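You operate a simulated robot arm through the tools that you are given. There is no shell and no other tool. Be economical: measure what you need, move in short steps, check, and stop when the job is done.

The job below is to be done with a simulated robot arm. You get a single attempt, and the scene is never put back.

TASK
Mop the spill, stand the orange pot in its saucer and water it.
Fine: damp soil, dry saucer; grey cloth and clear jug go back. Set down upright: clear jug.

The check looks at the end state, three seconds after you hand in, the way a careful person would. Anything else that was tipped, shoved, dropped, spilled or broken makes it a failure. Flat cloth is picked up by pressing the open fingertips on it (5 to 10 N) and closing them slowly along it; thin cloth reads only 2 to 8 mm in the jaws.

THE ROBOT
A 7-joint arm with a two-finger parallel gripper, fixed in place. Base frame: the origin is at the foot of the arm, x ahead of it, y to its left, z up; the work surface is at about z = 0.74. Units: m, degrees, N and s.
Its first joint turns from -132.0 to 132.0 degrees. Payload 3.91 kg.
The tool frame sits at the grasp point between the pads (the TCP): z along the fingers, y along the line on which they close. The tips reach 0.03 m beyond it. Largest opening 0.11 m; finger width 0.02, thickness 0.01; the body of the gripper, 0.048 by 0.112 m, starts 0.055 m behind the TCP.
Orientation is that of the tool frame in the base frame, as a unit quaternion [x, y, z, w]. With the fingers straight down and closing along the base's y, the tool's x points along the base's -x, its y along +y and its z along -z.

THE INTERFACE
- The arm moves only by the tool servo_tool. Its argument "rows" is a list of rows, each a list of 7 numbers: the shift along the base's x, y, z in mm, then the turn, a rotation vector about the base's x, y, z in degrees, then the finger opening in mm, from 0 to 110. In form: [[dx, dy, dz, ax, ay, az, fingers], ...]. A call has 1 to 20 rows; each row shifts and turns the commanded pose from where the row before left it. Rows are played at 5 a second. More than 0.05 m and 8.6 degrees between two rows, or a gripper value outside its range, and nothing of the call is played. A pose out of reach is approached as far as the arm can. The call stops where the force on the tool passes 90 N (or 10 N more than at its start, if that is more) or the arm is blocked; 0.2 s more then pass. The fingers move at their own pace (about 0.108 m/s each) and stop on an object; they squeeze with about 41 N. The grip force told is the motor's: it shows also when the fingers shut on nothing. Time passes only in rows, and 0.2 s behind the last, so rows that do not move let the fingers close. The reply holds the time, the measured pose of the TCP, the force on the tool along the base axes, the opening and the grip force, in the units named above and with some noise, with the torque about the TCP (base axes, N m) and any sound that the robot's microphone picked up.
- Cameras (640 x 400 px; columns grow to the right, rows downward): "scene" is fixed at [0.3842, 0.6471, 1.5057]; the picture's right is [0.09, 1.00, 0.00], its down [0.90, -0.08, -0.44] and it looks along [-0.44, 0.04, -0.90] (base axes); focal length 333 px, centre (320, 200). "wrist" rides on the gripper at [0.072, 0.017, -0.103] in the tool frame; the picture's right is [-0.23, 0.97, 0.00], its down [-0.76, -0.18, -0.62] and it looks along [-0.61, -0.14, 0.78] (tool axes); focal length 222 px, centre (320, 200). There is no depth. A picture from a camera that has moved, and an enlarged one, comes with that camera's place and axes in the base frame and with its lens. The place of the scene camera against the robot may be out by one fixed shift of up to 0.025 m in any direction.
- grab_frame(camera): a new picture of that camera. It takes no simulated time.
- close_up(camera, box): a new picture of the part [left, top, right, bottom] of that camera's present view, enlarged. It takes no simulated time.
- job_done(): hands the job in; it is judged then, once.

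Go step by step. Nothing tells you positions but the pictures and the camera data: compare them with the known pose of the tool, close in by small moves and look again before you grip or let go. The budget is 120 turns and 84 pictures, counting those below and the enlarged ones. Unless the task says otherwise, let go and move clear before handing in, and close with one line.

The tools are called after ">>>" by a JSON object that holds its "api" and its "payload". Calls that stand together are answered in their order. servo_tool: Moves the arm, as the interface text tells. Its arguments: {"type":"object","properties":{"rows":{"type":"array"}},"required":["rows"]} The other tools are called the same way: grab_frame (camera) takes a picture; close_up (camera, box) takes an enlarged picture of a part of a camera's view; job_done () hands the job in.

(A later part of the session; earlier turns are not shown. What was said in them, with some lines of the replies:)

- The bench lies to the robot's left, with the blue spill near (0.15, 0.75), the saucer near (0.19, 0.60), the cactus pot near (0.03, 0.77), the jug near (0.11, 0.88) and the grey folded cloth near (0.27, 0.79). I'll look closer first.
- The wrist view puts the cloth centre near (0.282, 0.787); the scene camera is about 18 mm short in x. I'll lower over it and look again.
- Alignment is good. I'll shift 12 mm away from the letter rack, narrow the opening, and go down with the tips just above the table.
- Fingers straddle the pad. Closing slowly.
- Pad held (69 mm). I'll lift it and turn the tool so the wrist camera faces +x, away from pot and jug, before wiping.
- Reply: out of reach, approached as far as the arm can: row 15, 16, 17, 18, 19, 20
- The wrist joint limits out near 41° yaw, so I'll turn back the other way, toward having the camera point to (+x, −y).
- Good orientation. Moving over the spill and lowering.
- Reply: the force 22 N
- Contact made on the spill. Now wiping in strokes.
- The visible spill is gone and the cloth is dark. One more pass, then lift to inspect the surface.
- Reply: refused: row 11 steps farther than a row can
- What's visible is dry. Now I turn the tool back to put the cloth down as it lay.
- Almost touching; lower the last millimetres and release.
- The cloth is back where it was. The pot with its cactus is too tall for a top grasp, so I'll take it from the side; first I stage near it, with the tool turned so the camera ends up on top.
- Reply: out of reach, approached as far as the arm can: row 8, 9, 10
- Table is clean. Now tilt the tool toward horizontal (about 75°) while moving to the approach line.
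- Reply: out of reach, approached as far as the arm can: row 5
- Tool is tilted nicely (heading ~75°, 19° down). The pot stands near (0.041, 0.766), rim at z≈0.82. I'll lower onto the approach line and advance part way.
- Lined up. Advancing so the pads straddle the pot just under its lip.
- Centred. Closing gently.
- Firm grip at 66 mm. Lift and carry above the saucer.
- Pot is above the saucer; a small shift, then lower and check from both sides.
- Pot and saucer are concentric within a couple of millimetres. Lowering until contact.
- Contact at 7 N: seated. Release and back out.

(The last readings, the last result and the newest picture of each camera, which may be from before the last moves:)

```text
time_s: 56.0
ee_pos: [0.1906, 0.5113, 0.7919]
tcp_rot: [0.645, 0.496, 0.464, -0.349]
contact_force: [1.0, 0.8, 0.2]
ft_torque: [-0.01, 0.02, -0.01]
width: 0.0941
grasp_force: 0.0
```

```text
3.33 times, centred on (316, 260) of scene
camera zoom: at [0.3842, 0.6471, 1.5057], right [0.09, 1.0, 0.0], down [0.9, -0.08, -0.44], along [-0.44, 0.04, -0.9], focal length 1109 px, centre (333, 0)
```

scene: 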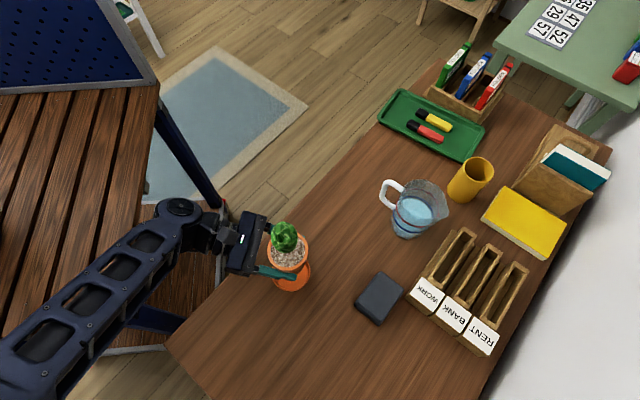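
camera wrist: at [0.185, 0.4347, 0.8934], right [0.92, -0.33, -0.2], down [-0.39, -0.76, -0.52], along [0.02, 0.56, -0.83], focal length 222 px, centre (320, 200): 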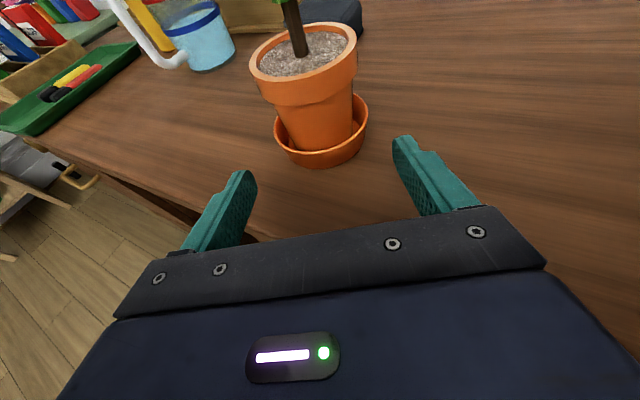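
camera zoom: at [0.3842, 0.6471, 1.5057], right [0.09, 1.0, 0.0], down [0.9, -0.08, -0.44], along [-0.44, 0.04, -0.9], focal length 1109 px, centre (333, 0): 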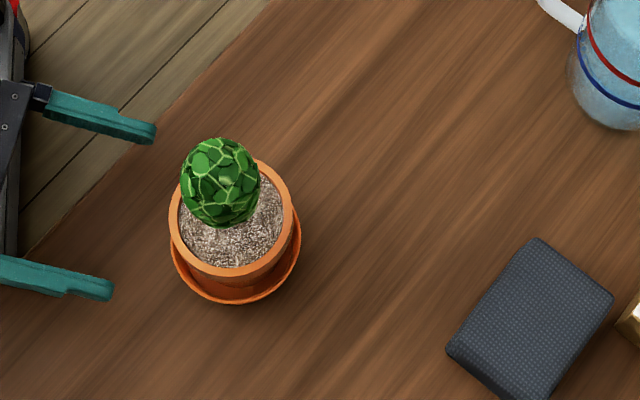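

The pot sits upright in the saucer. Next the jug: I'll go up, swing round to the +x side with heading ~155°, so I can grip its body square to the handle-spout line, and look at it from there.

>>> {"api": "servo_tool", "payload": {"rows": [[0, 0, 45, 0, 0, 0, 110], [0, 0, 45, 0, 0, 0, 110], [0, 0, 45, 0, 0, 0, 110], [0, 0, 45, 0, 0, 0, 110], [0, 0, 45, 0, 0, 0, 110], [20, 0, 0, 0, 0, 8, 110], [22, 0, 0, 0, 0, 8, 110], [22, 0, 0, 0, 0, 8, 110], [22, 0, 0, 0, 0, 8, 110], [24, 0, 0, 0, 0, 8, 110], [0, 38, 0, 0, 0, 8, 110], [0, 38, 0, 0, 0, 8, 110], [0, 38, 0, 0, 0, 8, 110], [0, 38, 0, 0, 0, 8, 110], [0, 38, 0, 0, 0, 8, 110], [0, 0, 0, -3.4, -7.2, 0, 110], [0, 0, 0, -3.4, -7.2, 0, 110], [0, 0, 0, 0, 0, 0, 110]]}}

>>> {"api": "grab_frame", "payload": {"camera": "wrist"}}

>>> {"api": "grab_frame", "payload": {"camera": "scene"}}

```text
time_s: 59.8
ee_pos: [0.3016, 0.7001, 1.0166]
tcp_rot: [0.19, 0.866, 0.105, -0.451]
contact_force: [0.0, 0.6, -0.4]
ft_torque: [0.0, 0.02, 0.0]
width: 0.1101
grasp_force: 0.0
```

```text
43 pictures are left
camera wrist: at [0.3457, 0.697, 1.1356], right [0.53, 0.83, -0.18], down [0.78, -0.56, -0.27], along [-0.32, 0.01, -0.95], focal length 222 px, centre (320, 200)
```

wrist: 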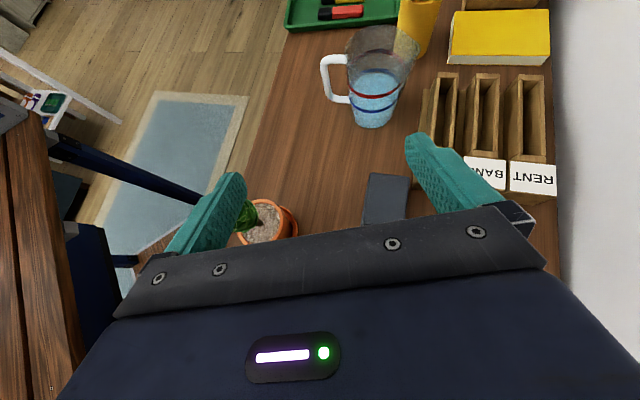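

```text
42 pictures are left
```

scene: 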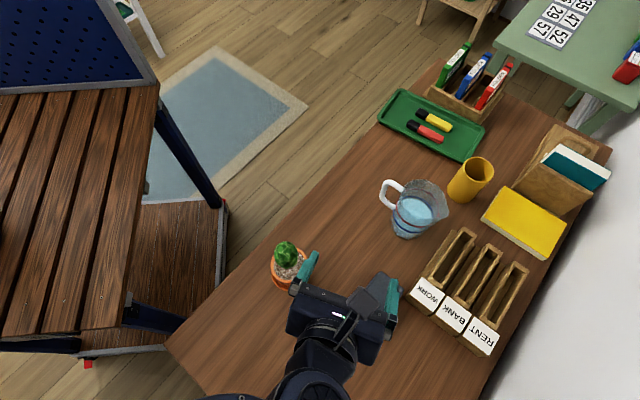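

>>> {"api": "close_up", "payload": {"camera": "wrist", "box": [300, 10, 460, 140]}}

```text
3.08 times, centred on (380, 75) of wrist
camera zoom: at [0.3457, 0.697, 1.1356], right [0.53, 0.83, -0.18], down [0.78, -0.56, -0.27], along [-0.32, 0.01, -0.95], focal length 684 px, centre (135, 585)
```

zoom: 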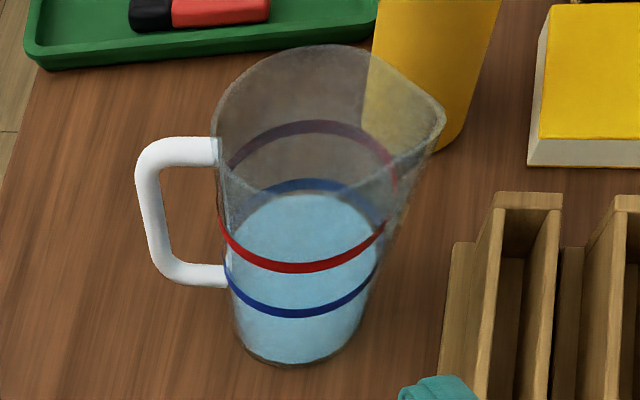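

Jug: axis near (0.132, 0.884), about 8.5 cm wide, handle toward the robot side, spout toward heading ~66°, water to the blue line. Before grabbing it, I'll rehearse the pouring pose beside the pot with the empty gripper to see that the wrist can roll far enough.

>>> {"api": "servo_tool", "payload": {"rows": [[0, -20, 10, 3.2, 6.8, 0, 110], [0, -30, 10, 3.2, 6.8, 0, 110], [0, -40, 0, 0, 0, -8, 110], [0, -40, 0, 0, 0, -8, 110], [0, -40, 0, 0, 0, -8, 110], [-20, -26, 0, 0, 0, 0, 110], [-36, 0, 0, 0, 0, 0, 110], [-36, 0, 0, 0, 0, 0, 110], [-36, 0, 0, 0, 0, 0, 110], [-38, 0, 0, 0, 0, 0, 110], [-38, 0, 0, 0, 0, 0, 110], [0, 0, 0, 0, 0, 0, 110]]}}

```text
time_s: 62.4
ee_pos: [0.0974, 0.5026, 1.0364]
tcp_rot: [0.338, 0.745, 0.243, -0.521]
contact_force: [0.3, -0.3, -0.2]
ft_torque: [0.0, -0.02, -0.01]
width: 0.1099
grasp_force: 0.0
```

>>> {"api": "servo_tool", "payload": {"rows": [[0, 0, -44, 0, 0, 0, 110], [0, 0, -44, 0, 0, 0, 110], [0, 0, -44, 0, 0, 0, 110], [0, 0, -44, 0, 0, 0, 110], [0, 0, 0, -5.14, 6.13, 0, 110], [0, 0, 0, -5.14, 6.13, 0, 110], [0, 0, 0, -5.14, 6.13, 0, 110], [0, 0, 0, -5.14, 6.13, 0, 110], [0, 0, 0, -5.14, 6.13, 0, 110], [0, 0, 0, -5.14, 6.13, 0, 110], [0, 0, 0, -5.14, 6.13, 0, 110], [0, 0, 0, -5.14, 6.13, 0, 110], [0, 0, 0, -5.14, 6.13, 0, 110], [0, 0, 0, -5.14, 6.13, 0, 110]]}}

>>> {"api": "grab_frame", "payload": {"camera": "scene"}}

```text
time_s: 65.4
ee_pos: [0.0961, 0.5057, 0.8605]
tcp_rot: [-0.594, -0.414, 0.289, 0.626]
contact_force: [-0.6, 0.8, 0.7]
ft_torque: [0.01, -0.02, -0.02]
width: 0.11
grasp_force: 0.0
```

```text
40 pictures are left
```

scene: 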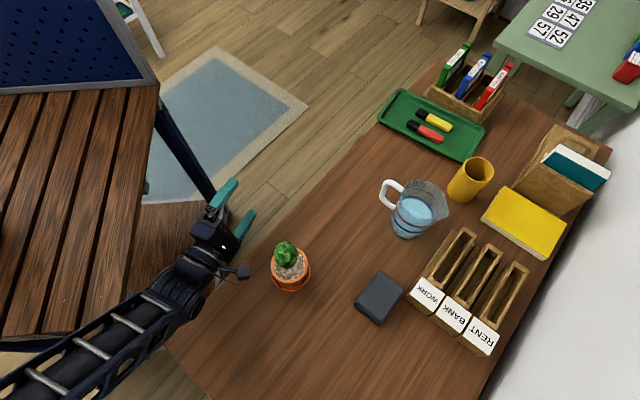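

The roll works all the way to 80° there. Now reverse out of it and return to the jug's +x side.

>>> {"api": "servo_tool", "payload": {"rows": [[0, 0, 0, 5.14, -6.13, 0, 110], [0, 0, 0, 5.14, -6.13, 0, 110], [0, 0, 0, 5.14, -6.13, 0, 110], [0, 0, 0, 5.14, -6.13, 0, 110], [0, 0, 0, 5.14, -6.13, 0, 110], [0, 0, 0, 5.14, -6.13, 0, 110], [0, 0, 0, 5.14, -6.13, 0, 110], [0, 0, 0, 5.14, -6.13, 0, 110], [0, 0, 0, 5.14, -6.13, 0, 110], [0, 0, 0, 5.14, -6.13, 0, 110], [0, 0, 44, 0, 0, 0, 110], [0, 0, 44, 0, 0, 0, 110], [0, 0, 44, 0, 0, 0, 110], [0, 0, 44, 0, 0, 0, 110]]}}

>>> {"api": "servo_tool", "payload": {"rows": [[38, 0, 0, 0, 0, 0, 110], [38, 0, 0, 0, 0, 0, 110], [38, 0, 0, 0, 0, 0, 110], [38, 0, 0, 0, 0, 0, 110], [38, 10, 0, 0, 0, 0, 110], [14, 40, 0, 0, 0, 8.3, 110], [0, 45, 0, 0, 0, 8.3, 110], [0, 45, 0, 0, 0, 8.3, 110], [0, 45, 0, 0, 0, 0, 110], [-10, 45, 0, 0, 0, 0, 110], [-20, 40, 0, 0, 0, 0, 110], [-22, 20, -30, 0, 0, 0, 110], [0, 36, -30, 0, 0, 0, 110], [0, 0, -30, 0, 0, 0, 110], [0, 0, 0, 0, 0, 0, 110]]}}

>>> {"api": "grab_frame", "payload": {"camera": "wrist"}}

>>> {"api": "grab_frame", "payload": {"camera": "scene"}}

```text
time_s: 68.4
ee_pos: [0.0967, 0.5058, 1.0371]
tcp_rot: [0.338, 0.744, 0.243, -0.522]
contact_force: [-0.1, 0.4, -0.5]
ft_torque: [0.0, -0.01, 0.05]
width: 0.1098
grasp_force: 0.0
```

```text
time_s: 71.6
ee_pos: [0.2485, 0.8337, 0.9458]
tcp_rot: [0.169, 0.8, 0.125, -0.562]
contact_force: [-0.1, -0.3, -0.5]
ft_torque: [0.01, -0.02, 0.01]
width: 0.11
grasp_force: 0.1
```

```text
39 pictures are left
camera wrist: at [0.3212, 0.8169, 1.0491], right [0.47, 0.86, -0.2], down [0.7, -0.5, -0.51], along [-0.54, 0.1, -0.84], focal length 222 px, centre (320, 200)
```

wrist: 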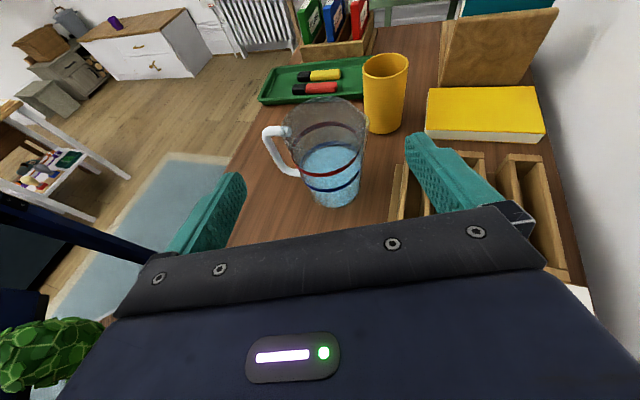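

```text
38 pictures are left
```

scene: 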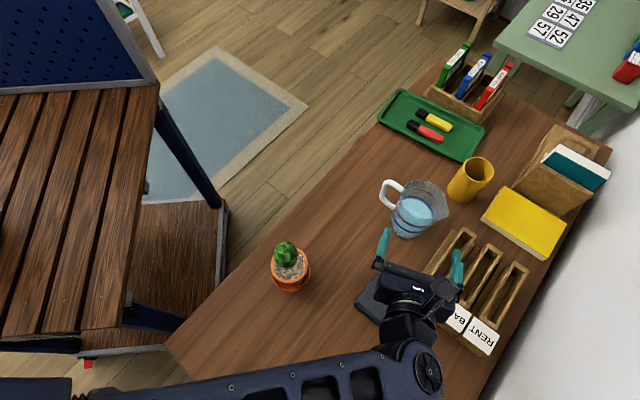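

At heading 155° the right finger would meet the letter rack, so I'll use heading ~131°, parallel to the rack's side, and gripping low, beneath the handle.

>>> {"api": "servo_tool", "payload": {"rows": [[-12, -17, 0, 0, 0, -8, 110], [-12, -17, 0, 0, 0, -8, 110], [-11, -17, 0, 0, 0, -8, 110], [0, 0, -25, 0, 0, 0, 110], [0, 0, -25, 0, 0, 0, 110], [0, 0, -20, 0, 0, 0, 110], [0, 0, 0, 0, 0, 0, 110]]}}

>>> {"api": "grab_frame", "payload": {"camera": "wrist"}}

>>> {"api": "grab_frame", "payload": {"camera": "scene"}}

```text
time_s: 73.2
ee_pos: [0.2136, 0.7793, 0.8752]
tcp_rot: [0.332, 0.748, 0.239, -0.523]
contact_force: [-0.5, -1.0, -0.8]
ft_torque: [0.0, -0.03, -0.04]
width: 0.1102
grasp_force: 0.0
```

```text
37 pictures are left
camera wrist: at [0.2733, 0.7354, 0.9791], right [0.78, 0.59, -0.2], down [0.43, -0.75, -0.51], along [-0.45, 0.31, -0.84], focal length 222 px, centre (320, 200)
```

wrist: 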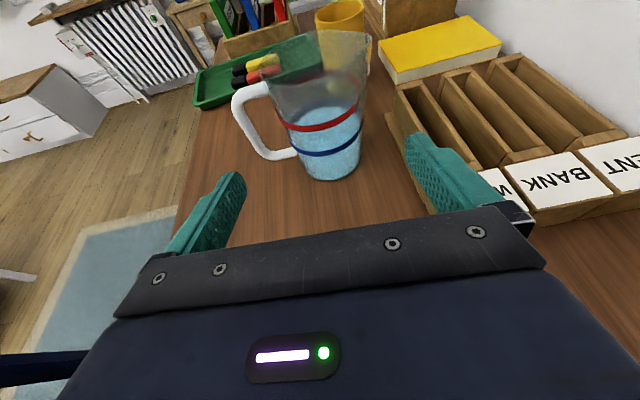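

```text
36 pictures are left
```

scene: 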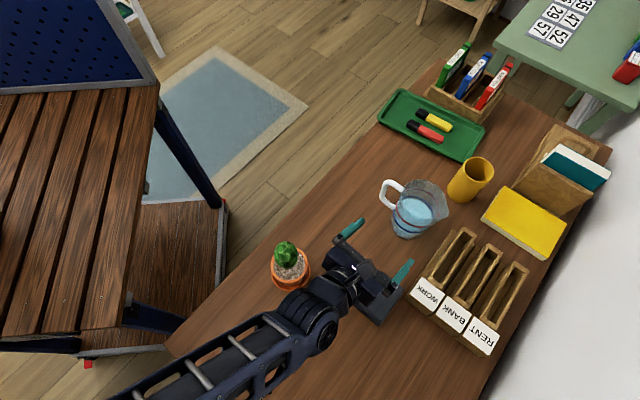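

Aligned laterally within 1 mm, 132 mm to the jug axis. Lower to the axis line, then advance most of the way.

>>> {"api": "servo_tool", "payload": {"rows": [[0, 0, -27, 0, 0, 0, 110], [0, 0, -27, 0, 0, 0, 110], [-16, 18, -9, 0, 0, 0, 110], [-16, 18, -9, 0, 0, 0, 110], [-12, 14, -8, 0, 0, 0, 110], [0, 0, 0, 0, 0, 0, 110]]}}

>>> {"api": "grab_frame", "payload": {"camera": "wrist"}}

>>> {"api": "close_up", "payload": {"camera": "scene", "box": [320, 150, 480, 250]}}

```text
time_s: 74.6
ee_pos: [0.169, 0.8291, 0.7975]
tcp_rot: [0.333, 0.748, 0.239, -0.523]
contact_force: [0.2, -0.2, 1.3]
ft_torque: [0.02, 0.0, -0.02]
width: 0.1098
grasp_force: 0.1
```

```text
35 pictures are left
camera wrist: at [0.2293, 0.7852, 0.9007], right [0.78, 0.59, -0.2], down [0.43, -0.75, -0.51], along [-0.45, 0.31, -0.84], focal length 222 px, centre (320, 200)
```

wrist: 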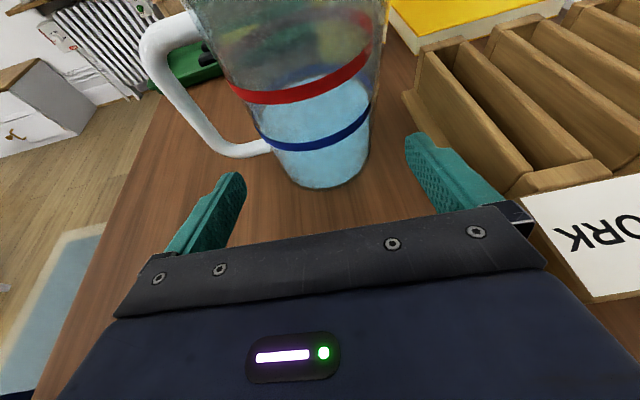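

```text
4.00 times, centred on (400, 200) of scene
camera zoom: at [0.3842, 0.6471, 1.5057], right [0.09, 1.0, 0.0], down [0.9, -0.08, -0.44], along [-0.44, 0.04, -0.9], focal length 1330 px, centre (0, 200)
```

zoom: 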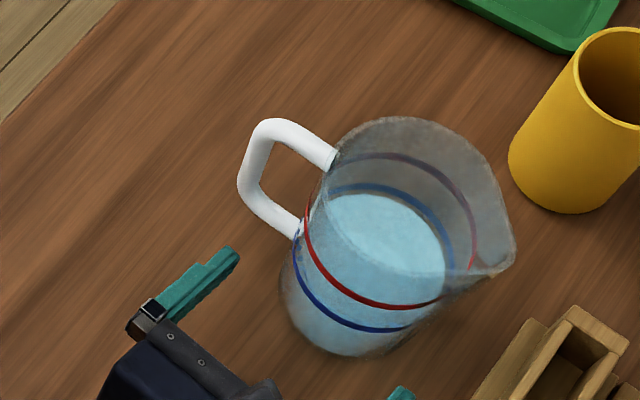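

Closer measurement puts the jug axis near (0.116, 0.884) and the handle's lower bar too low to pass beneath; instead the left finger will pass through the handle loop at z≈0.83, against the body. Raising to that line first.

>>> {"api": "servo_tool", "payload": {"rows": [[0, 0, 28, 0, 0, 0, 108], [-2, -2, 27, 0, 0, 0, 108], [0, 0, 0, 0, 0, 0, 108]]}}

>>> {"api": "grab_frame", "payload": {"camera": "wrist"}}

>>> {"api": "close_up", "payload": {"camera": "scene", "box": [340, 150, 468, 230]}}

```text
time_s: 75.4
ee_pos: [0.167, 0.8292, 0.853]
tcp_rot: [0.332, 0.748, 0.239, -0.523]
contact_force: [0.8, -0.4, 1.2]
ft_torque: [0.01, 0.01, 0.01]
width: 0.1079
grasp_force: 0.0
```

```text
33 pictures are left
camera wrist: at [0.2261, 0.7845, 0.9562], right [0.78, 0.59, -0.2], down [0.43, -0.75, -0.51], along [-0.45, 0.31, -0.84], focal length 222 px, centre (320, 200)
```

wrist: 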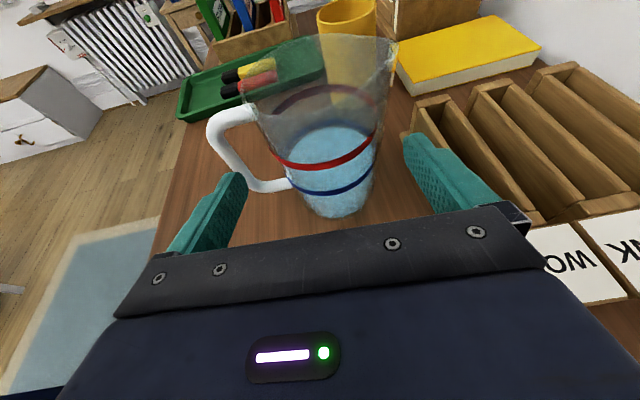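

```text
5.00 times, centred on (404, 190) of scene
camera zoom: at [0.3842, 0.6471, 1.5057], right [0.09, 1.0, 0.0], down [0.9, -0.08, -0.44], along [-0.44, 0.04, -0.9], focal length 1663 px, centre (-100, 250)
```

zoom: 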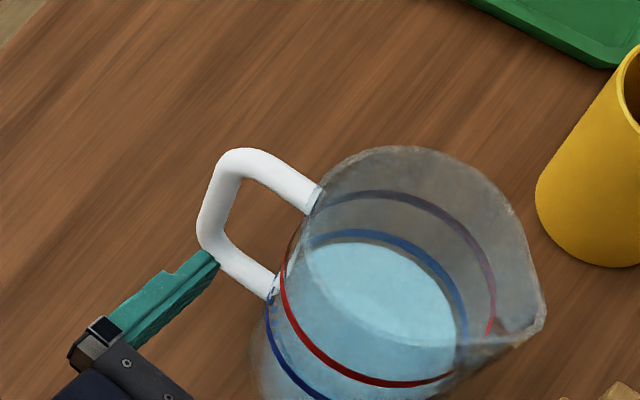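

Geometry gives ~14 mm to the handle bar, ~7 mm to the body. Advance in small steps through the loop.

>>> {"api": "servo_tool", "payload": {"rows": [[-7, 8, -6, 0, 0, 0, 108], [-7, 8, -4, 0, 0, 0, 108], [-7, 8, -4, 0, 0, 0, 108], [0, 0, 0, 0, 0, 0, 108]]}}

>>> {"api": "grab_frame", "payload": {"camera": "wrist"}}

>>> {"api": "close_up", "payload": {"camera": "scene", "box": [340, 150, 468, 230]}}

```text
time_s: 76.4
ee_pos: [0.1467, 0.8507, 0.8367]
tcp_rot: [0.332, 0.748, 0.239, -0.523]
contact_force: [0.8, -0.9, 0.3]
ft_torque: [0.01, 0.03, -0.01]
width: 0.1078
grasp_force: 0.0
```

```text
31 pictures are left
camera wrist: at [0.2057, 0.8081, 0.9403], right [0.78, 0.59, -0.2], down [0.43, -0.75, -0.51], along [-0.45, 0.31, -0.84], focal length 222 px, centre (320, 200)
```

wrist: 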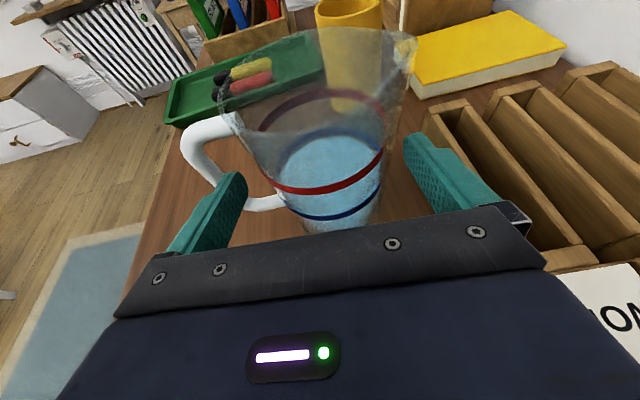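

```text
5.00 times, centred on (404, 190) of scene
camera zoom: at [0.3842, 0.6471, 1.5057], right [0.09, 1.0, 0.0], down [0.9, -0.08, -0.44], along [-0.44, 0.04, -0.9], focal length 1663 px, centre (-100, 250)
```

zoom: 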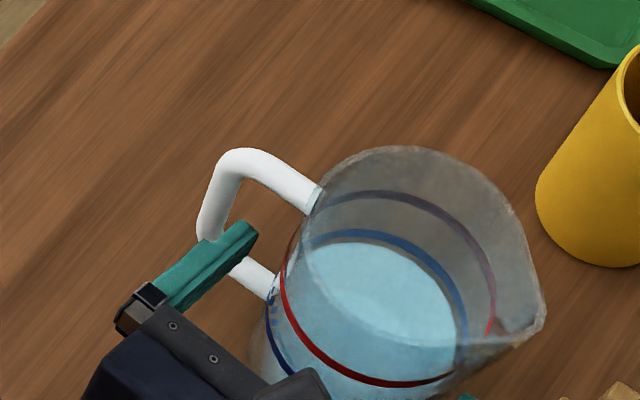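

The finger is entering the loop cleanly above the lower bar. Continue.

>>> {"api": "servo_tool", "payload": {"rows": [[-7, 8, -4, 0, 0, 0, 108], [-7, 8, -4, 0, 0, 0, 108], [-6, 7, -3, 0, 0, 0, 108], [0, 0, 0, 0, 0, 0, 108]]}}

>>> {"api": "grab_frame", "payload": {"camera": "wrist"}}

>>> {"api": "close_up", "payload": {"camera": "scene", "box": [340, 150, 468, 230]}}

```text
time_s: 77.4
ee_pos: [0.1265, 0.8751, 0.8268]
tcp_rot: [0.332, 0.748, 0.239, -0.523]
contact_force: [0.6, -0.6, 0.4]
ft_torque: [0.01, 0.01, 0.0]
width: 0.1079
grasp_force: 0.1
```

```text
29 pictures are left
camera wrist: at [0.1859, 0.831, 0.9297], right [0.78, 0.59, -0.2], down [0.43, -0.75, -0.51], along [-0.45, 0.31, -0.84], focal length 222 px, centre (320, 200)
```

wrist: 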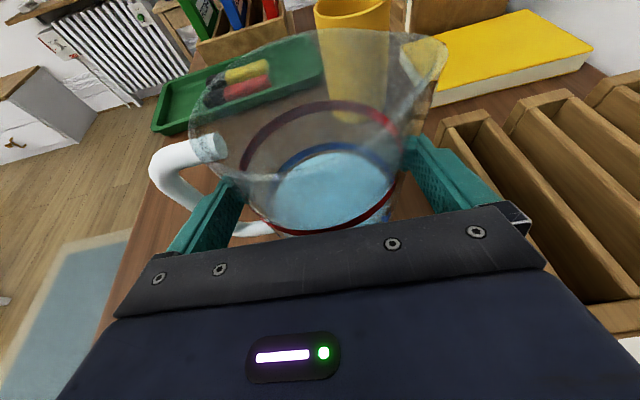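

```text
5.00 times, centred on (404, 190) of scene
camera zoom: at [0.3842, 0.6471, 1.5057], right [0.09, 1.0, 0.0], down [0.9, -0.08, -0.44], along [-0.44, 0.04, -0.9], focal length 1663 px, centre (-100, 250)
```

zoom: 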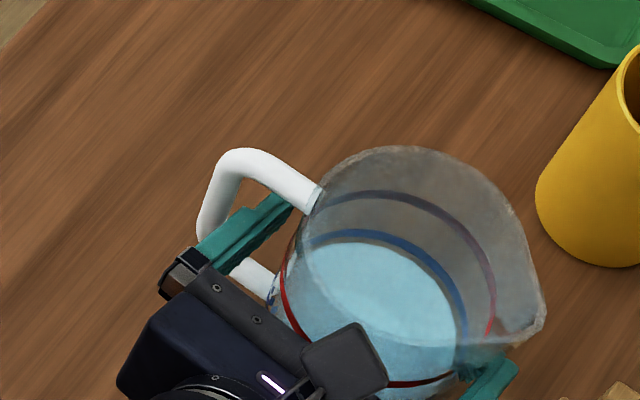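

In position. Close slowly on the body.

>>> {"api": "servo_tool", "payload": {"rows": [[0, 0, 0, 0, 0, 0, 102], [0, 0, 0, 0, 0, 0, 98], [0, 0, 0, 0, 0, 0, 95], [0, 0, 0, 0, 0, 0, 92], [0, 0, 0, 0, 0, 0, 89], [0, 0, 0, 0, 0, 0, 85], [0, 0, 0, 0, 0, 0, 80], [0, 0, 0, 0, 0, 0, 75]]}}

>>> {"api": "grab_frame", "payload": {"camera": "wrist"}}

```text
time_s: 79.2
ee_pos: [0.1272, 0.875, 0.8262]
tcp_rot: [0.333, 0.747, 0.24, -0.523]
contact_force: [2.2, 1.7, 1.3]
ft_torque: [0.04, -0.05, -0.04]
width: 0.0889
grasp_force: 41.5
```

```text
27 pictures are left
camera wrist: at [0.186, 0.831, 0.9297], right [0.78, 0.59, -0.2], down [0.43, -0.75, -0.51], along [-0.45, 0.31, -0.84], focal length 222 px, centre (320, 200)
```

wrist: 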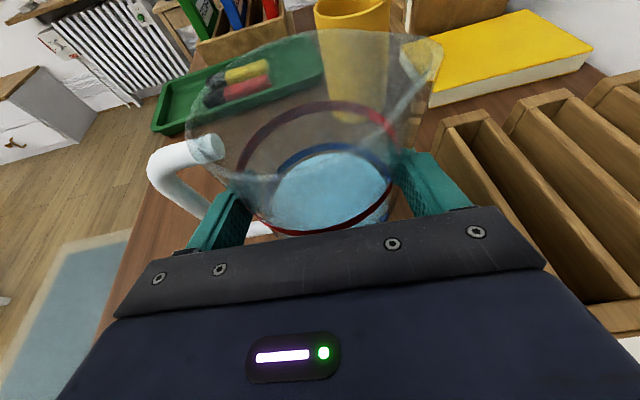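

Gripped at 89 mm. Lift gently and check the load and level.

>>> {"api": "servo_tool", "payload": {"rows": [[0, 0, 5, 0, 0, 0, 75], [0, 0, 10, 0, 0, 0, 75], [0, 0, 20, 0, 0, 0, 75], [0, 0, 30, 0, 0, 0, 75], [0, 0, 35, 0, 0, 0, 75], [0, 0, 30, 0, 0, 0, 75], [0, 0, 0, 0, 0, 0, 75]]}}

>>> {"api": "grab_frame", "payload": {"camera": "wrist"}}

```text
time_s: 80.8
ee_pos: [0.1267, 0.8754, 0.9556]
tcp_rot: [0.333, 0.748, 0.24, -0.522]
contact_force: [-0.1, -0.1, -3.6]
ft_torque: [-0.02, -0.05, 0.02]
width: 0.0885
grasp_force: 40.6
```

```text
26 pictures are left
camera wrist: at [0.1865, 0.8318, 1.0585], right [0.78, 0.59, -0.2], down [0.43, -0.75, -0.51], along [-0.45, 0.31, -0.84], focal length 222 px, centre (320, 200)
```

wrist: 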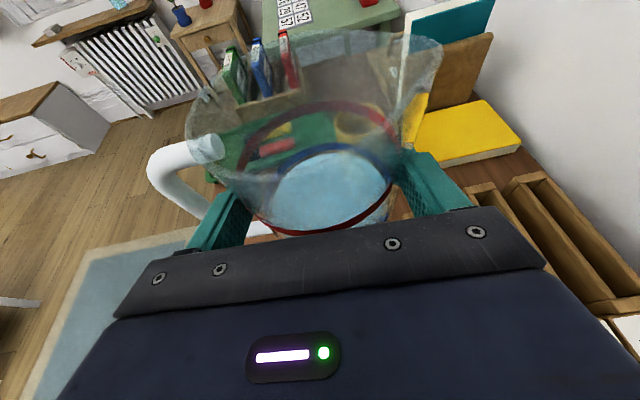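

The jug is held level (≈0.37 kg). Carry it up and over to a standoff beside the pot, off the −x side of the cactus.

>>> {"api": "servo_tool", "payload": {"rows": [[0, 0, 15, 0, 0, 0, 75], [0, 0, 25, 0, 0, 0, 75], [0, 0, 25, 0, 0, 0, 75], [-4, -8, 20, 0, 0, 0, 75], [-5, -16, 0, 0, 0, 0, 75], [-5, -24, 0, 0, 0, 0, 75], [-5, -28, 0, 0, 0, 0, 75], [-5, -30, 0, 0, 0, 0, 75], [-5, -30, 0, 0, 0, 0, 75], [-5, -30, 0, 0, 0, 0, 75], [0, -30, 0, 0, 0, 0, 75], [0, -30, 0, 0, 0, 0, 75], [0, -30, 0, 0, 0, 0, 75], [0, -30, 0, 0, 0, 0, 75], [0, -30, 0, 0, 0, 0, 75], [0, -24, 0, 0, 0, 0, 75], [0, -16, 0, 0, 0, 0, 75], [0, -8, 0, 0, 0, 0, 75], [0, 0, 0, 0, 0, 0, 75]]}}

>>> {"api": "grab_frame", "payload": {"camera": "scene"}}

```text
time_s: 84.8
ee_pos: [0.0921, 0.5087, 1.041]
tcp_rot: [0.332, 0.747, 0.24, -0.523]
contact_force: [0.9, 0.2, -4.6]
ft_torque: [-0.03, -0.07, 0.0]
width: 0.0886
grasp_force: 40.8
```

```text
25 pictures are left
```

scene: 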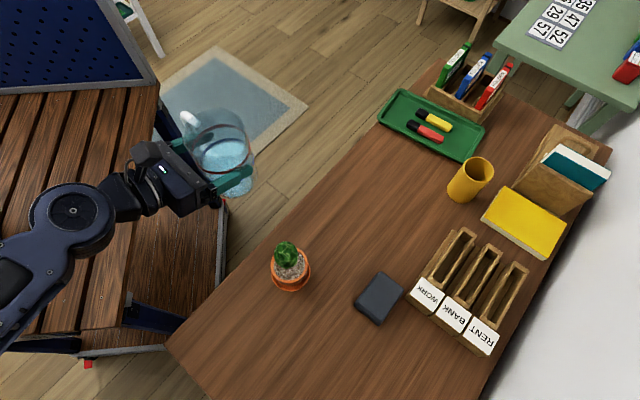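

Now lower to pouring height and pre-tilt to 40°, still clear of the pot.

>>> {"api": "servo_tool", "payload": {"rows": [[0, 0, -20, 0, 0, 0, 75], [0, 0, -30, 0, 0, 0, 75], [0, 0, -30, 0, 0, 0, 75], [0, 0, -20, 0, 0, 0, 75], [0, 0, -10, 0, 0, 0, 75], [0, 0, 0, -4.6, 3.86, 0, 75], [0, 0, 0, -4.6, 3.86, 0, 75], [0, 0, 0, -4.6, 3.86, 0, 75], [0, 0, 0, -4.6, 3.86, 0, 75], [0, 0, 0, -4.6, 3.86, 0, 75], [0, 0, 0, -4.6, 3.86, 0, 75], [0, 0, 0, -3.06, 2.57, 0, 75], [0, 0, 0, 0, 0, 0, 75]]}}

>>> {"api": "close_up", "payload": {"camera": "scene", "box": [150, 160, 342, 280]}}

>>> {"api": "grab_frame", "payload": {"camera": "wrist"}}

```text
time_s: 87.6
ee_pos: [0.0939, 0.5098, 0.9319]
tcp_rot: [0.502, 0.65, -0.043, -0.569]
contact_force: [0.0, -0.4, -4.2]
ft_torque: [0.04, -0.09, -0.03]
width: 0.0888
grasp_force: 41.1
```

```text
3.33 times, centred on (246, 220) of scene
camera zoom: at [0.3842, 0.6471, 1.5057], right [0.09, 1.0, 0.0], down [0.9, -0.08, -0.44], along [-0.44, 0.04, -0.9], focal length 1109 px, centre (567, 133)
```

zoom: 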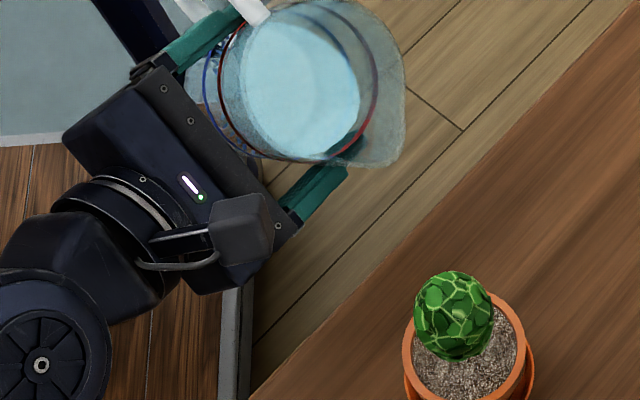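

```text
23 pictures are left
camera wrist: at [0.1944, 0.5169, 1.0081], right [0.55, 0.32, -0.77], down [0.27, -0.94, -0.2], along [-0.79, -0.09, -0.61], focal length 222 px, centre (320, 200)
```

wrist: 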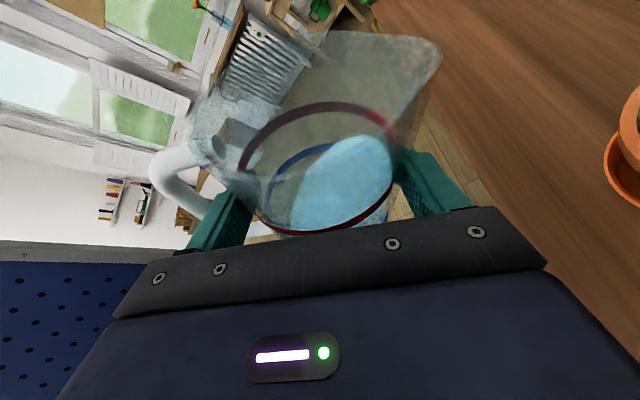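

Spout tip is at about (0.132, 0.578, 0.93), matching my model. Move toward the pot's near side, lower, and tilt to 50° (still short of pouring).

>>> {"api": "servo_tool", "payload": {"rows": [[10, -4, 0, 0, 0, 0, 75], [18, -7, -8, 0, 0, 0, 75], [16, 0, -14, 0, 0, 0, 75], [10, 0, -14, 0, 0, 0, 75], [0, 0, -8, -3.06, 2.57, 0, 75], [0, 0, 0, -3.06, 2.57, 0, 75], [0, 0, 0, 0, 0, 0, 75]]}}

>>> {"api": "close_up", "payload": {"camera": "scene", "box": [200, 190, 328, 300]}}

>>> {"api": "grab_frame", "payload": {"camera": "wrist"}}

```text
time_s: 89.2
ee_pos: [0.1455, 0.5008, 0.8883]
tcp_rot: [0.529, 0.62, -0.1, -0.57]
contact_force: [0.5, -0.5, -4.2]
ft_torque: [0.07, -0.07, 0.06]
width: 0.0888
grasp_force: 41.2
```

```text
3.64 times, centred on (264, 245) of scene
camera zoom: at [0.3842, 0.6471, 1.5057], right [0.09, 1.0, 0.0], down [0.9, -0.08, -0.44], along [-0.44, 0.04, -0.9], focal length 1209 px, centre (524, 36)
```

zoom: 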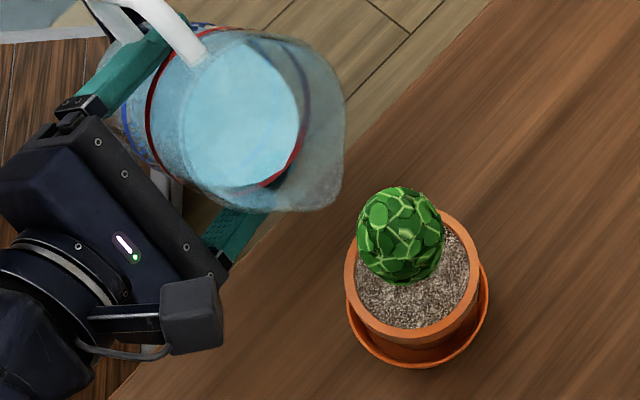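

```text
21 pictures are left
camera wrist: at [0.2539, 0.5139, 0.9535], right [0.48, 0.23, -0.85], down [0.25, -0.96, -0.12], along [-0.84, -0.15, -0.52], focal length 222 px, centre (320, 200)
```

wrist: 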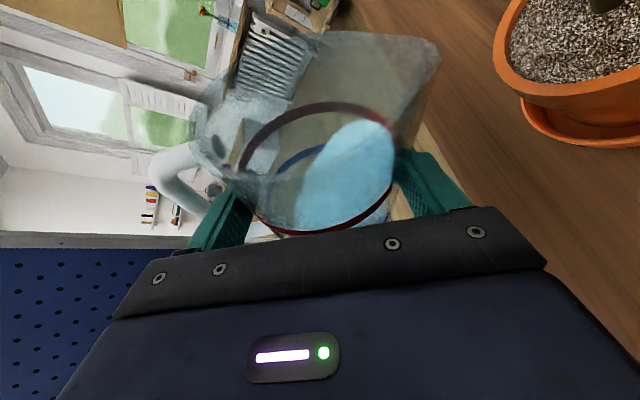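

Spout is 40 mm short of the pot axis on the right line. Move in 12 mm, lower, and bring the tilt to 54°.

>>> {"api": "servo_tool", "payload": {"rows": [[3, 3, -6, 0, 0, 0, 75], [3, 3, -6, 0, 0, 0, 75], [2, 3, -3, -1.53, 1.29, 0, 75], [0, 0, 0, -1.53, 1.29, 0, 75], [0, 0, 0, 0, 0, 0, 75], [0, 0, 0, 0, 0, 0, 75]]}}

>>> {"api": "close_up", "payload": {"camera": "scene", "box": [230, 210, 326, 290]}}

>>> {"api": "grab_frame", "payload": {"camera": "wrist"}}

```text
time_s: 90.6
ee_pos: [0.1549, 0.5088, 0.8733]
tcp_rot: [0.542, 0.604, -0.129, -0.569]
contact_force: [-0.3, 0.2, -4.4]
ft_torque: [0.04, -0.09, 0.03]
width: 0.0886
grasp_force: 41.0
```

```text
5.00 times, centred on (278, 250) of scene
camera zoom: at [0.3842, 0.6471, 1.5057], right [0.09, 1.0, 0.0], down [0.9, -0.08, -0.44], along [-0.44, 0.04, -0.9], focal length 1663 px, centre (530, -50)
```

zoom: 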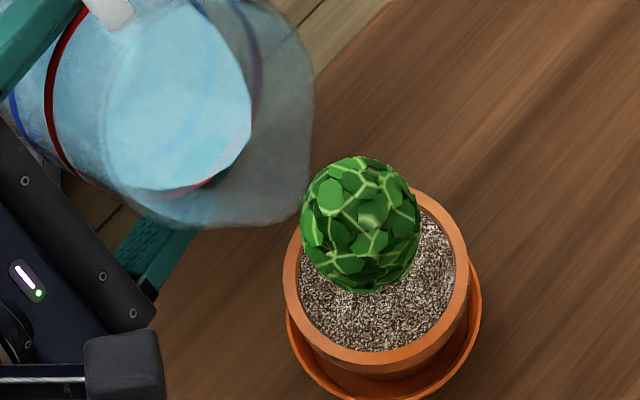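

```text
19 pictures are left
camera wrist: at [0.2654, 0.5257, 0.9331], right [0.44, 0.19, -0.88], down [0.25, -0.97, -0.08], along [-0.86, -0.18, -0.47], focal length 222 px, centre (320, 200)
```

wrist: 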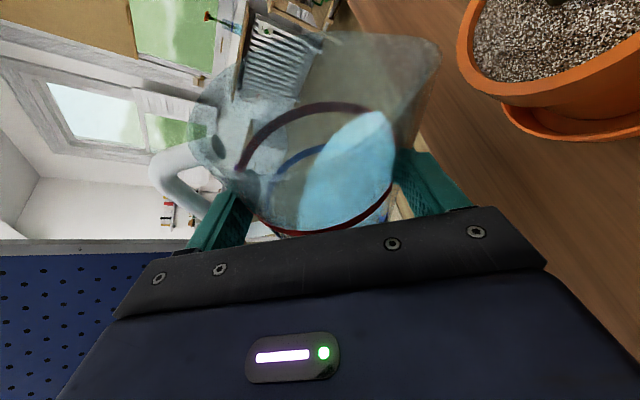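

Lip is ~31 mm from the pot axis at z≈0.856, water still below the lip. Advance 7 mm and tilt to 60°, holding the lip in place.

>>> {"api": "servo_tool", "payload": {"rows": [[4.5, 5.4, 0, 0, 0, 0, 75], [0.6, 0.7, 4, -2.3, 1.93, 0, 75], [0, 0, 0, 0, 0, 0, 75], [0.6, 0.7, 4, -2.3, 1.93, 0, 75], [0, 0, 0, 0, 0, 0, 75], [0, 0, 0, 0, 0, 0, 75]]}}

>>> {"api": "close_up", "payload": {"camera": "scene", "box": [230, 210, 326, 290]}}

```text
time_s: 92.0
ee_pos: [0.1611, 0.5144, 0.881]
tcp_rot: [0.559, 0.58, -0.172, -0.567]
contact_force: [0.7, -0.2, -3.9]
ft_torque: [0.03, -0.1, 0.0]
width: 0.0887
grasp_force: 41.1
```

```text
5.00 times, centred on (278, 250) of scene
camera zoom: at [0.3842, 0.6471, 1.5057], right [0.09, 1.0, 0.0], down [0.9, -0.08, -0.44], along [-0.44, 0.04, -0.9], focal length 1663 px, centre (530, -50)
```

zoom: 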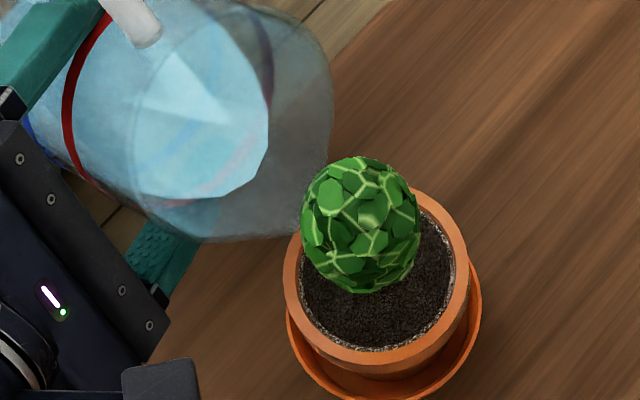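

The soil has already turned dark and damp, so I stop now: tip the jug back upright and draw it away.

>>> {"api": "servo_tool", "payload": {"rows": [[0, 0, -3, 4.6, -3.86, 0, 75], [0, 0, -3, 4.6, -3.86, 0, 75], [0, 0, 0, 4.6, -3.86, 0, 75], [-3, -3, 0, 4.6, -3.86, 0, 75], [-6, -6, 0, 4.6, -3.86, 0, 75], [-10, -3, 10, 4.6, -3.86, 0, 75], [-16, 0, 20, 4.6, -3.86, 0, 75], [-20, 0, 25, 4.6, -3.86, 0, 75], [-15, 0, 25, 4.6, -3.86, 0, 75], [0, 0, 25, 4.6, -3.86, 0, 75], [0, 0, 0, 0, 0, 0, 75]]}}

>>> {"api": "close_up", "payload": {"camera": "scene", "box": [220, 210, 348, 310]}}

>>> {"api": "grab_frame", "payload": {"camera": "wrist"}}

```text
time_s: 94.4
ee_pos: [0.0898, 0.5031, 0.9801]
tcp_rot: [0.322, 0.75, 0.254, -0.519]
contact_force: [0.9, 0.4, -4.1]
ft_torque: [-0.01, -0.04, 0.0]
width: 0.0885
grasp_force: 41.3
```

```text
4.00 times, centred on (284, 260) of scene
camera zoom: at [0.3842, 0.6471, 1.5057], right [0.09, 1.0, 0.0], down [0.9, -0.08, -0.44], along [-0.44, 0.04, -0.9], focal length 1330 px, centre (464, -40)
```

zoom: 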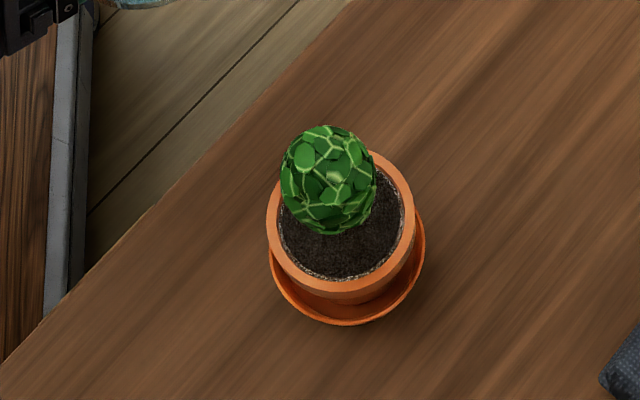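

```text
16 pictures are left
camera wrist: at [0.1466, 0.4574, 1.0831], right [0.78, 0.6, -0.17], down [0.44, -0.73, -0.52], along [-0.43, 0.33, -0.84], focal length 222 px, centre (320, 200)
```

wrist: 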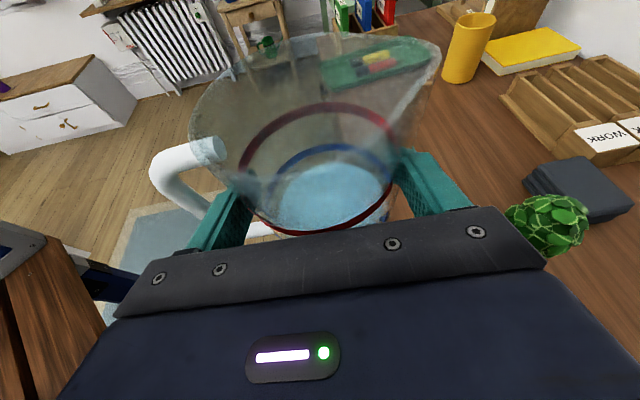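

Soil is damp, saucer and table look dry. Level the jug (2° correction) and carry it back by the same way.

>>> {"api": "servo_tool", "payload": {"rows": [[0, 0, 20, -1.53, 1.29, 0, 75], [0, 0, 25, 0, 0, 0, 75], [0, 8, 15, 0, 0, 0, 75], [0, 16, 0, 0, 0, 0, 75], [0, 24, 0, 0, 0, 0, 75], [0, 30, 0, 0, 0, 0, 75], [0, 30, 0, 0, 0, 0, 75], [0, 30, 0, 0, 0, 0, 75], [0, 30, 0, 0, 0, 0, 75], [0, 30, 0, 0, 0, 0, 75], [5, 30, 0, 0, 0, 0, 75], [5, 30, 0, 0, 0, 0, 75], [6, 30, 0, 0, 0, 0, 75], [6, 30, 0, 0, 0, 0, 75], [6, 24, 0, 0, 0, 0, 75], [6, 18, 0, 0, 0, 0, 75], [3, 12, 0, 0, 0, 0, 75], [0, 0, 0, 0, 0, 0, 75]]}}

```text
time_s: 98.2
ee_pos: [0.1285, 0.8759, 1.0412]
tcp_rot: [0.333, 0.747, 0.24, -0.523]
contact_force: [0.8, -0.1, -3.2]
ft_torque: [-0.02, -0.06, -0.01]
width: 0.0884
grasp_force: 40.9
```

Above its old spot and level. Lowering, then checking before the last millimetres.

>>> {"api": "servo_tool", "payload": {"rows": [[0, 0, -20, 0, 0, 0, 75], [-1, -1, -35, 0, 0, 0, 75], [0, 0, -35, 0, 0, 0, 75], [0, 0, -35, 0, 0, 0, 75], [0, 0, -35, 0, 0, 0, 75], [0, 0, -25, 0, 0, 0, 75], [0, 0, -15, 0, 0, 0, 75], [0, 0, -8, 0, 0, 0, 75], [0, 0, 0, 0, 0, 0, 75]]}}

>>> {"api": "grab_frame", "payload": {"camera": "scene"}}

```text
time_s: 100.2
ee_pos: [0.1249, 0.8756, 0.8314]
tcp_rot: [0.333, 0.747, 0.241, -0.523]
contact_force: [-0.4, -0.5, -3.1]
ft_torque: [0.0, -0.04, 0.01]
width: 0.0887
grasp_force: 41.2
```

```text
15 pictures are left
```

scene: 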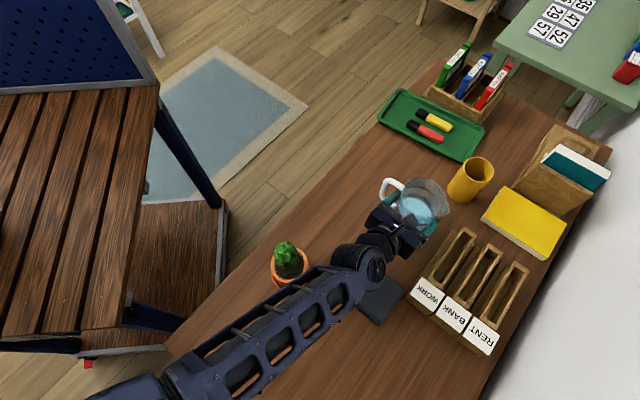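

>>> {"api": "servo_tool", "payload": {"rows": [[0, 0, -2, 0, 0, 0, 75], [0, 0, -1.5, 0, 0, 0, 75], [0, 0, -1, 0, 0, 0, 75], [0, 0, 0, 0, 0, 0, 75]]}}

```text
time_s: 101.2
ee_pos: [0.1258, 0.875, 0.8287]
tcp_rot: [0.332, 0.747, 0.24, -0.523]
contact_force: [-4.5, 2.2, 6.1]
ft_torque: [-0.03, 0.53, -0.11]
width: 0.0886
grasp_force: 41.4
```

On the table (contact force positive). Release gently.

>>> {"api": "servo_tool", "payload": {"rows": [[0, 0, 0, 0, 0, 0, 89], [0, 0, 0, 0, 0, 0, 91], [0, 0, 0, 0, 0, 0, 94], [0, 0, 0, 0, 0, 0, 98], [0, 0, 0, 0, 0, 0, 103], [0, 0, 0, 0, 0, 0, 107], [0, 0, 0, 0, 0, 0, 107]]}}

>>> {"api": "grab_frame", "payload": {"camera": "wrist"}}

```text
time_s: 102.8
ee_pos: [0.1266, 0.8736, 0.828]
tcp_rot: [0.332, 0.748, 0.24, -0.523]
contact_force: [-0.3, 0.6, -0.5]
ft_torque: [0.03, 0.07, 0.0]
width: 0.1068
grasp_force: 0.1
```

```text
14 pictures are left
camera wrist: at [0.1855, 0.8313, 0.9305], right [0.78, 0.59, -0.2], down [0.43, -0.74, -0.51], along [-0.45, 0.31, -0.84], focal length 222 px, centre (320, 200)
```

wrist: 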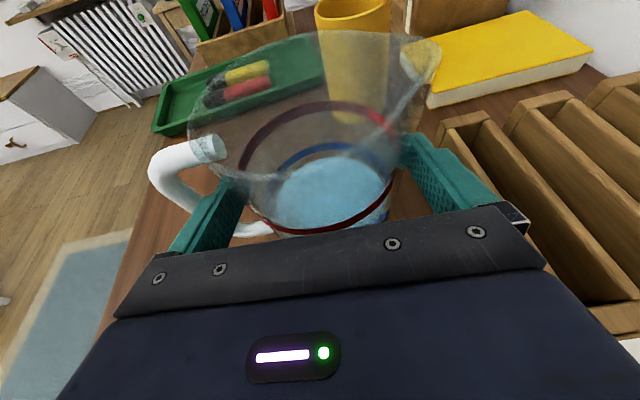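

Jug stands upright and free. Back straight out along the tool axis.

>>> {"api": "servo_tool", "payload": {"rows": [[-0.5, -0.5, 0, 0, 0, 0, 109], [7, -8, 4, 0, 0, 0, 109], [7, -8, 4, 0, 0, 0, 109], [7, -8, 4, 0, 0, 0, 109], [7, -8, 4, 0, 0, 0, 109], [10, -11, 6, 0, 0, 0, 109], [12, -14, 10, 0, 0, 0, 109], [12, -14, 20, 0, 0, 0, 109], [10, 0, 40, 0, 0, 0, 109], [20, 0, 40, 0, 0, 0, 109], [30, 0, 30, 0, 0, 0, 109], [30, 0, 20, 0, 0, 0, 109], [30, 0, 0, 0, 0, 0, 109], [0, 0, 0, 0, 0, 0, 109]]}}

>>> {"api": "grab_frame", "payload": {"camera": "scene"}}

>>> {"api": "grab_frame", "payload": {"camera": "wrist"}}

```text
time_s: 105.8
ee_pos: [0.3094, 0.8039, 1.0099]
tcp_rot: [0.332, 0.747, 0.24, -0.523]
contact_force: [-0.6, 0.2, 0.5]
ft_torque: [-0.01, 0.05, 0.0]
width: 0.1093
grasp_force: 0.1
```

```text
13 pictures are left
```

scene: 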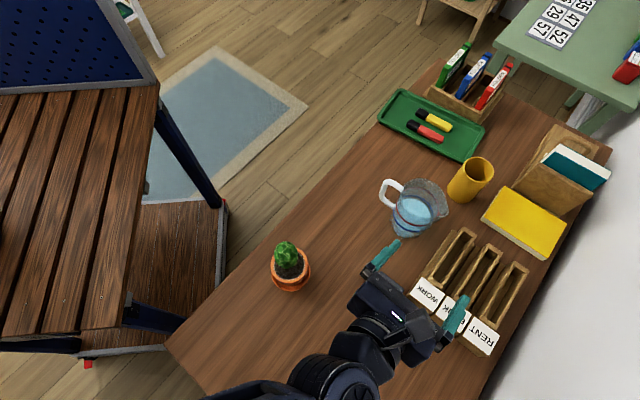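

```text
12 pictures are left
camera wrist: at [0.3679, 0.7605, 1.1132], right [0.78, 0.59, -0.2], down [0.43, -0.74, -0.51], along [-0.45, 0.31, -0.84], focal length 222 px, centre (320, 200)
```

wrist: 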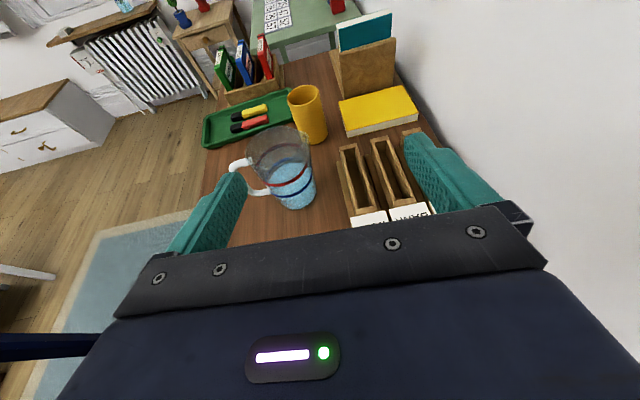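

Jug is back in place. I'll move well clear and inspect everything once more.

>>> {"api": "servo_tool", "payload": {"rows": [[0, 0, 40, 0, 0, 0, 109], [0, -30, 30, 0, 0, 0, 109], [20, -40, 0, 0, 0, 0, 109], [20, -40, 0, 0, 0, 0, 109], [20, -40, 0, 0, 0, 0, 109], [20, -40, 0, 0, 0, 0, 109], [0, -40, 0, 0, 0, 0, 109], [0, -40, 0, 0, 0, 0, 109], [0, 0, 0, 0, 0, 0, 109]]}}

>>> {"api": "close_up", "payload": {"camera": "scene", "box": [240, 160, 496, 320]}}

>>> {"api": "close_up", "payload": {"camera": "scene", "box": [250, 230, 330, 300]}}

```text
time_s: 107.8
ee_pos: [0.3896, 0.5346, 1.0771]
tcp_rot: [0.332, 0.748, 0.24, -0.522]
contact_force: [-0.9, -0.3, -0.1]
ft_torque: [0.0, -0.01, 0.04]
width: 0.1092
grasp_force: 0.0
```

```text
2.50 times, centred on (368, 240) of scene
camera zoom: at [0.3842, 0.6471, 1.5057], right [0.09, 1.0, 0.0], down [0.9, -0.08, -0.44], along [-0.44, 0.04, -0.9], focal length 832 px, centre (200, 100)
```

zoom: 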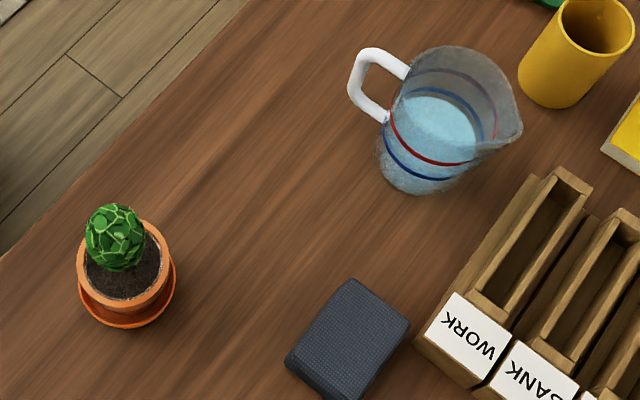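

```text
5.71 times, centred on (290, 265) of scene
camera zoom: at [0.3842, 0.6471, 1.5057], right [0.09, 1.0, 0.0], down [0.9, -0.08, -0.44], along [-0.44, 0.04, -0.9], focal length 1900 px, centre (491, -171)
```

zoom: 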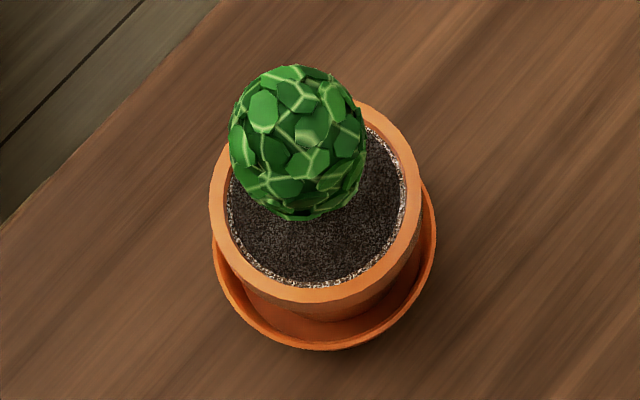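

The table is dry, the soil is dark and damp, and the saucer shows no water. The jug stands upright in its place, the cloth is back in its place and the arm is clear, so I'm handing in.

>>> {"api": "job_done", "payload": {}}

```text
The job is handed in.
```

The spill is mopped up, the orange pot is in its saucer with damp soil and no water visible in the saucer, and the grey cloth and the clear jug (upright) are back where they were.
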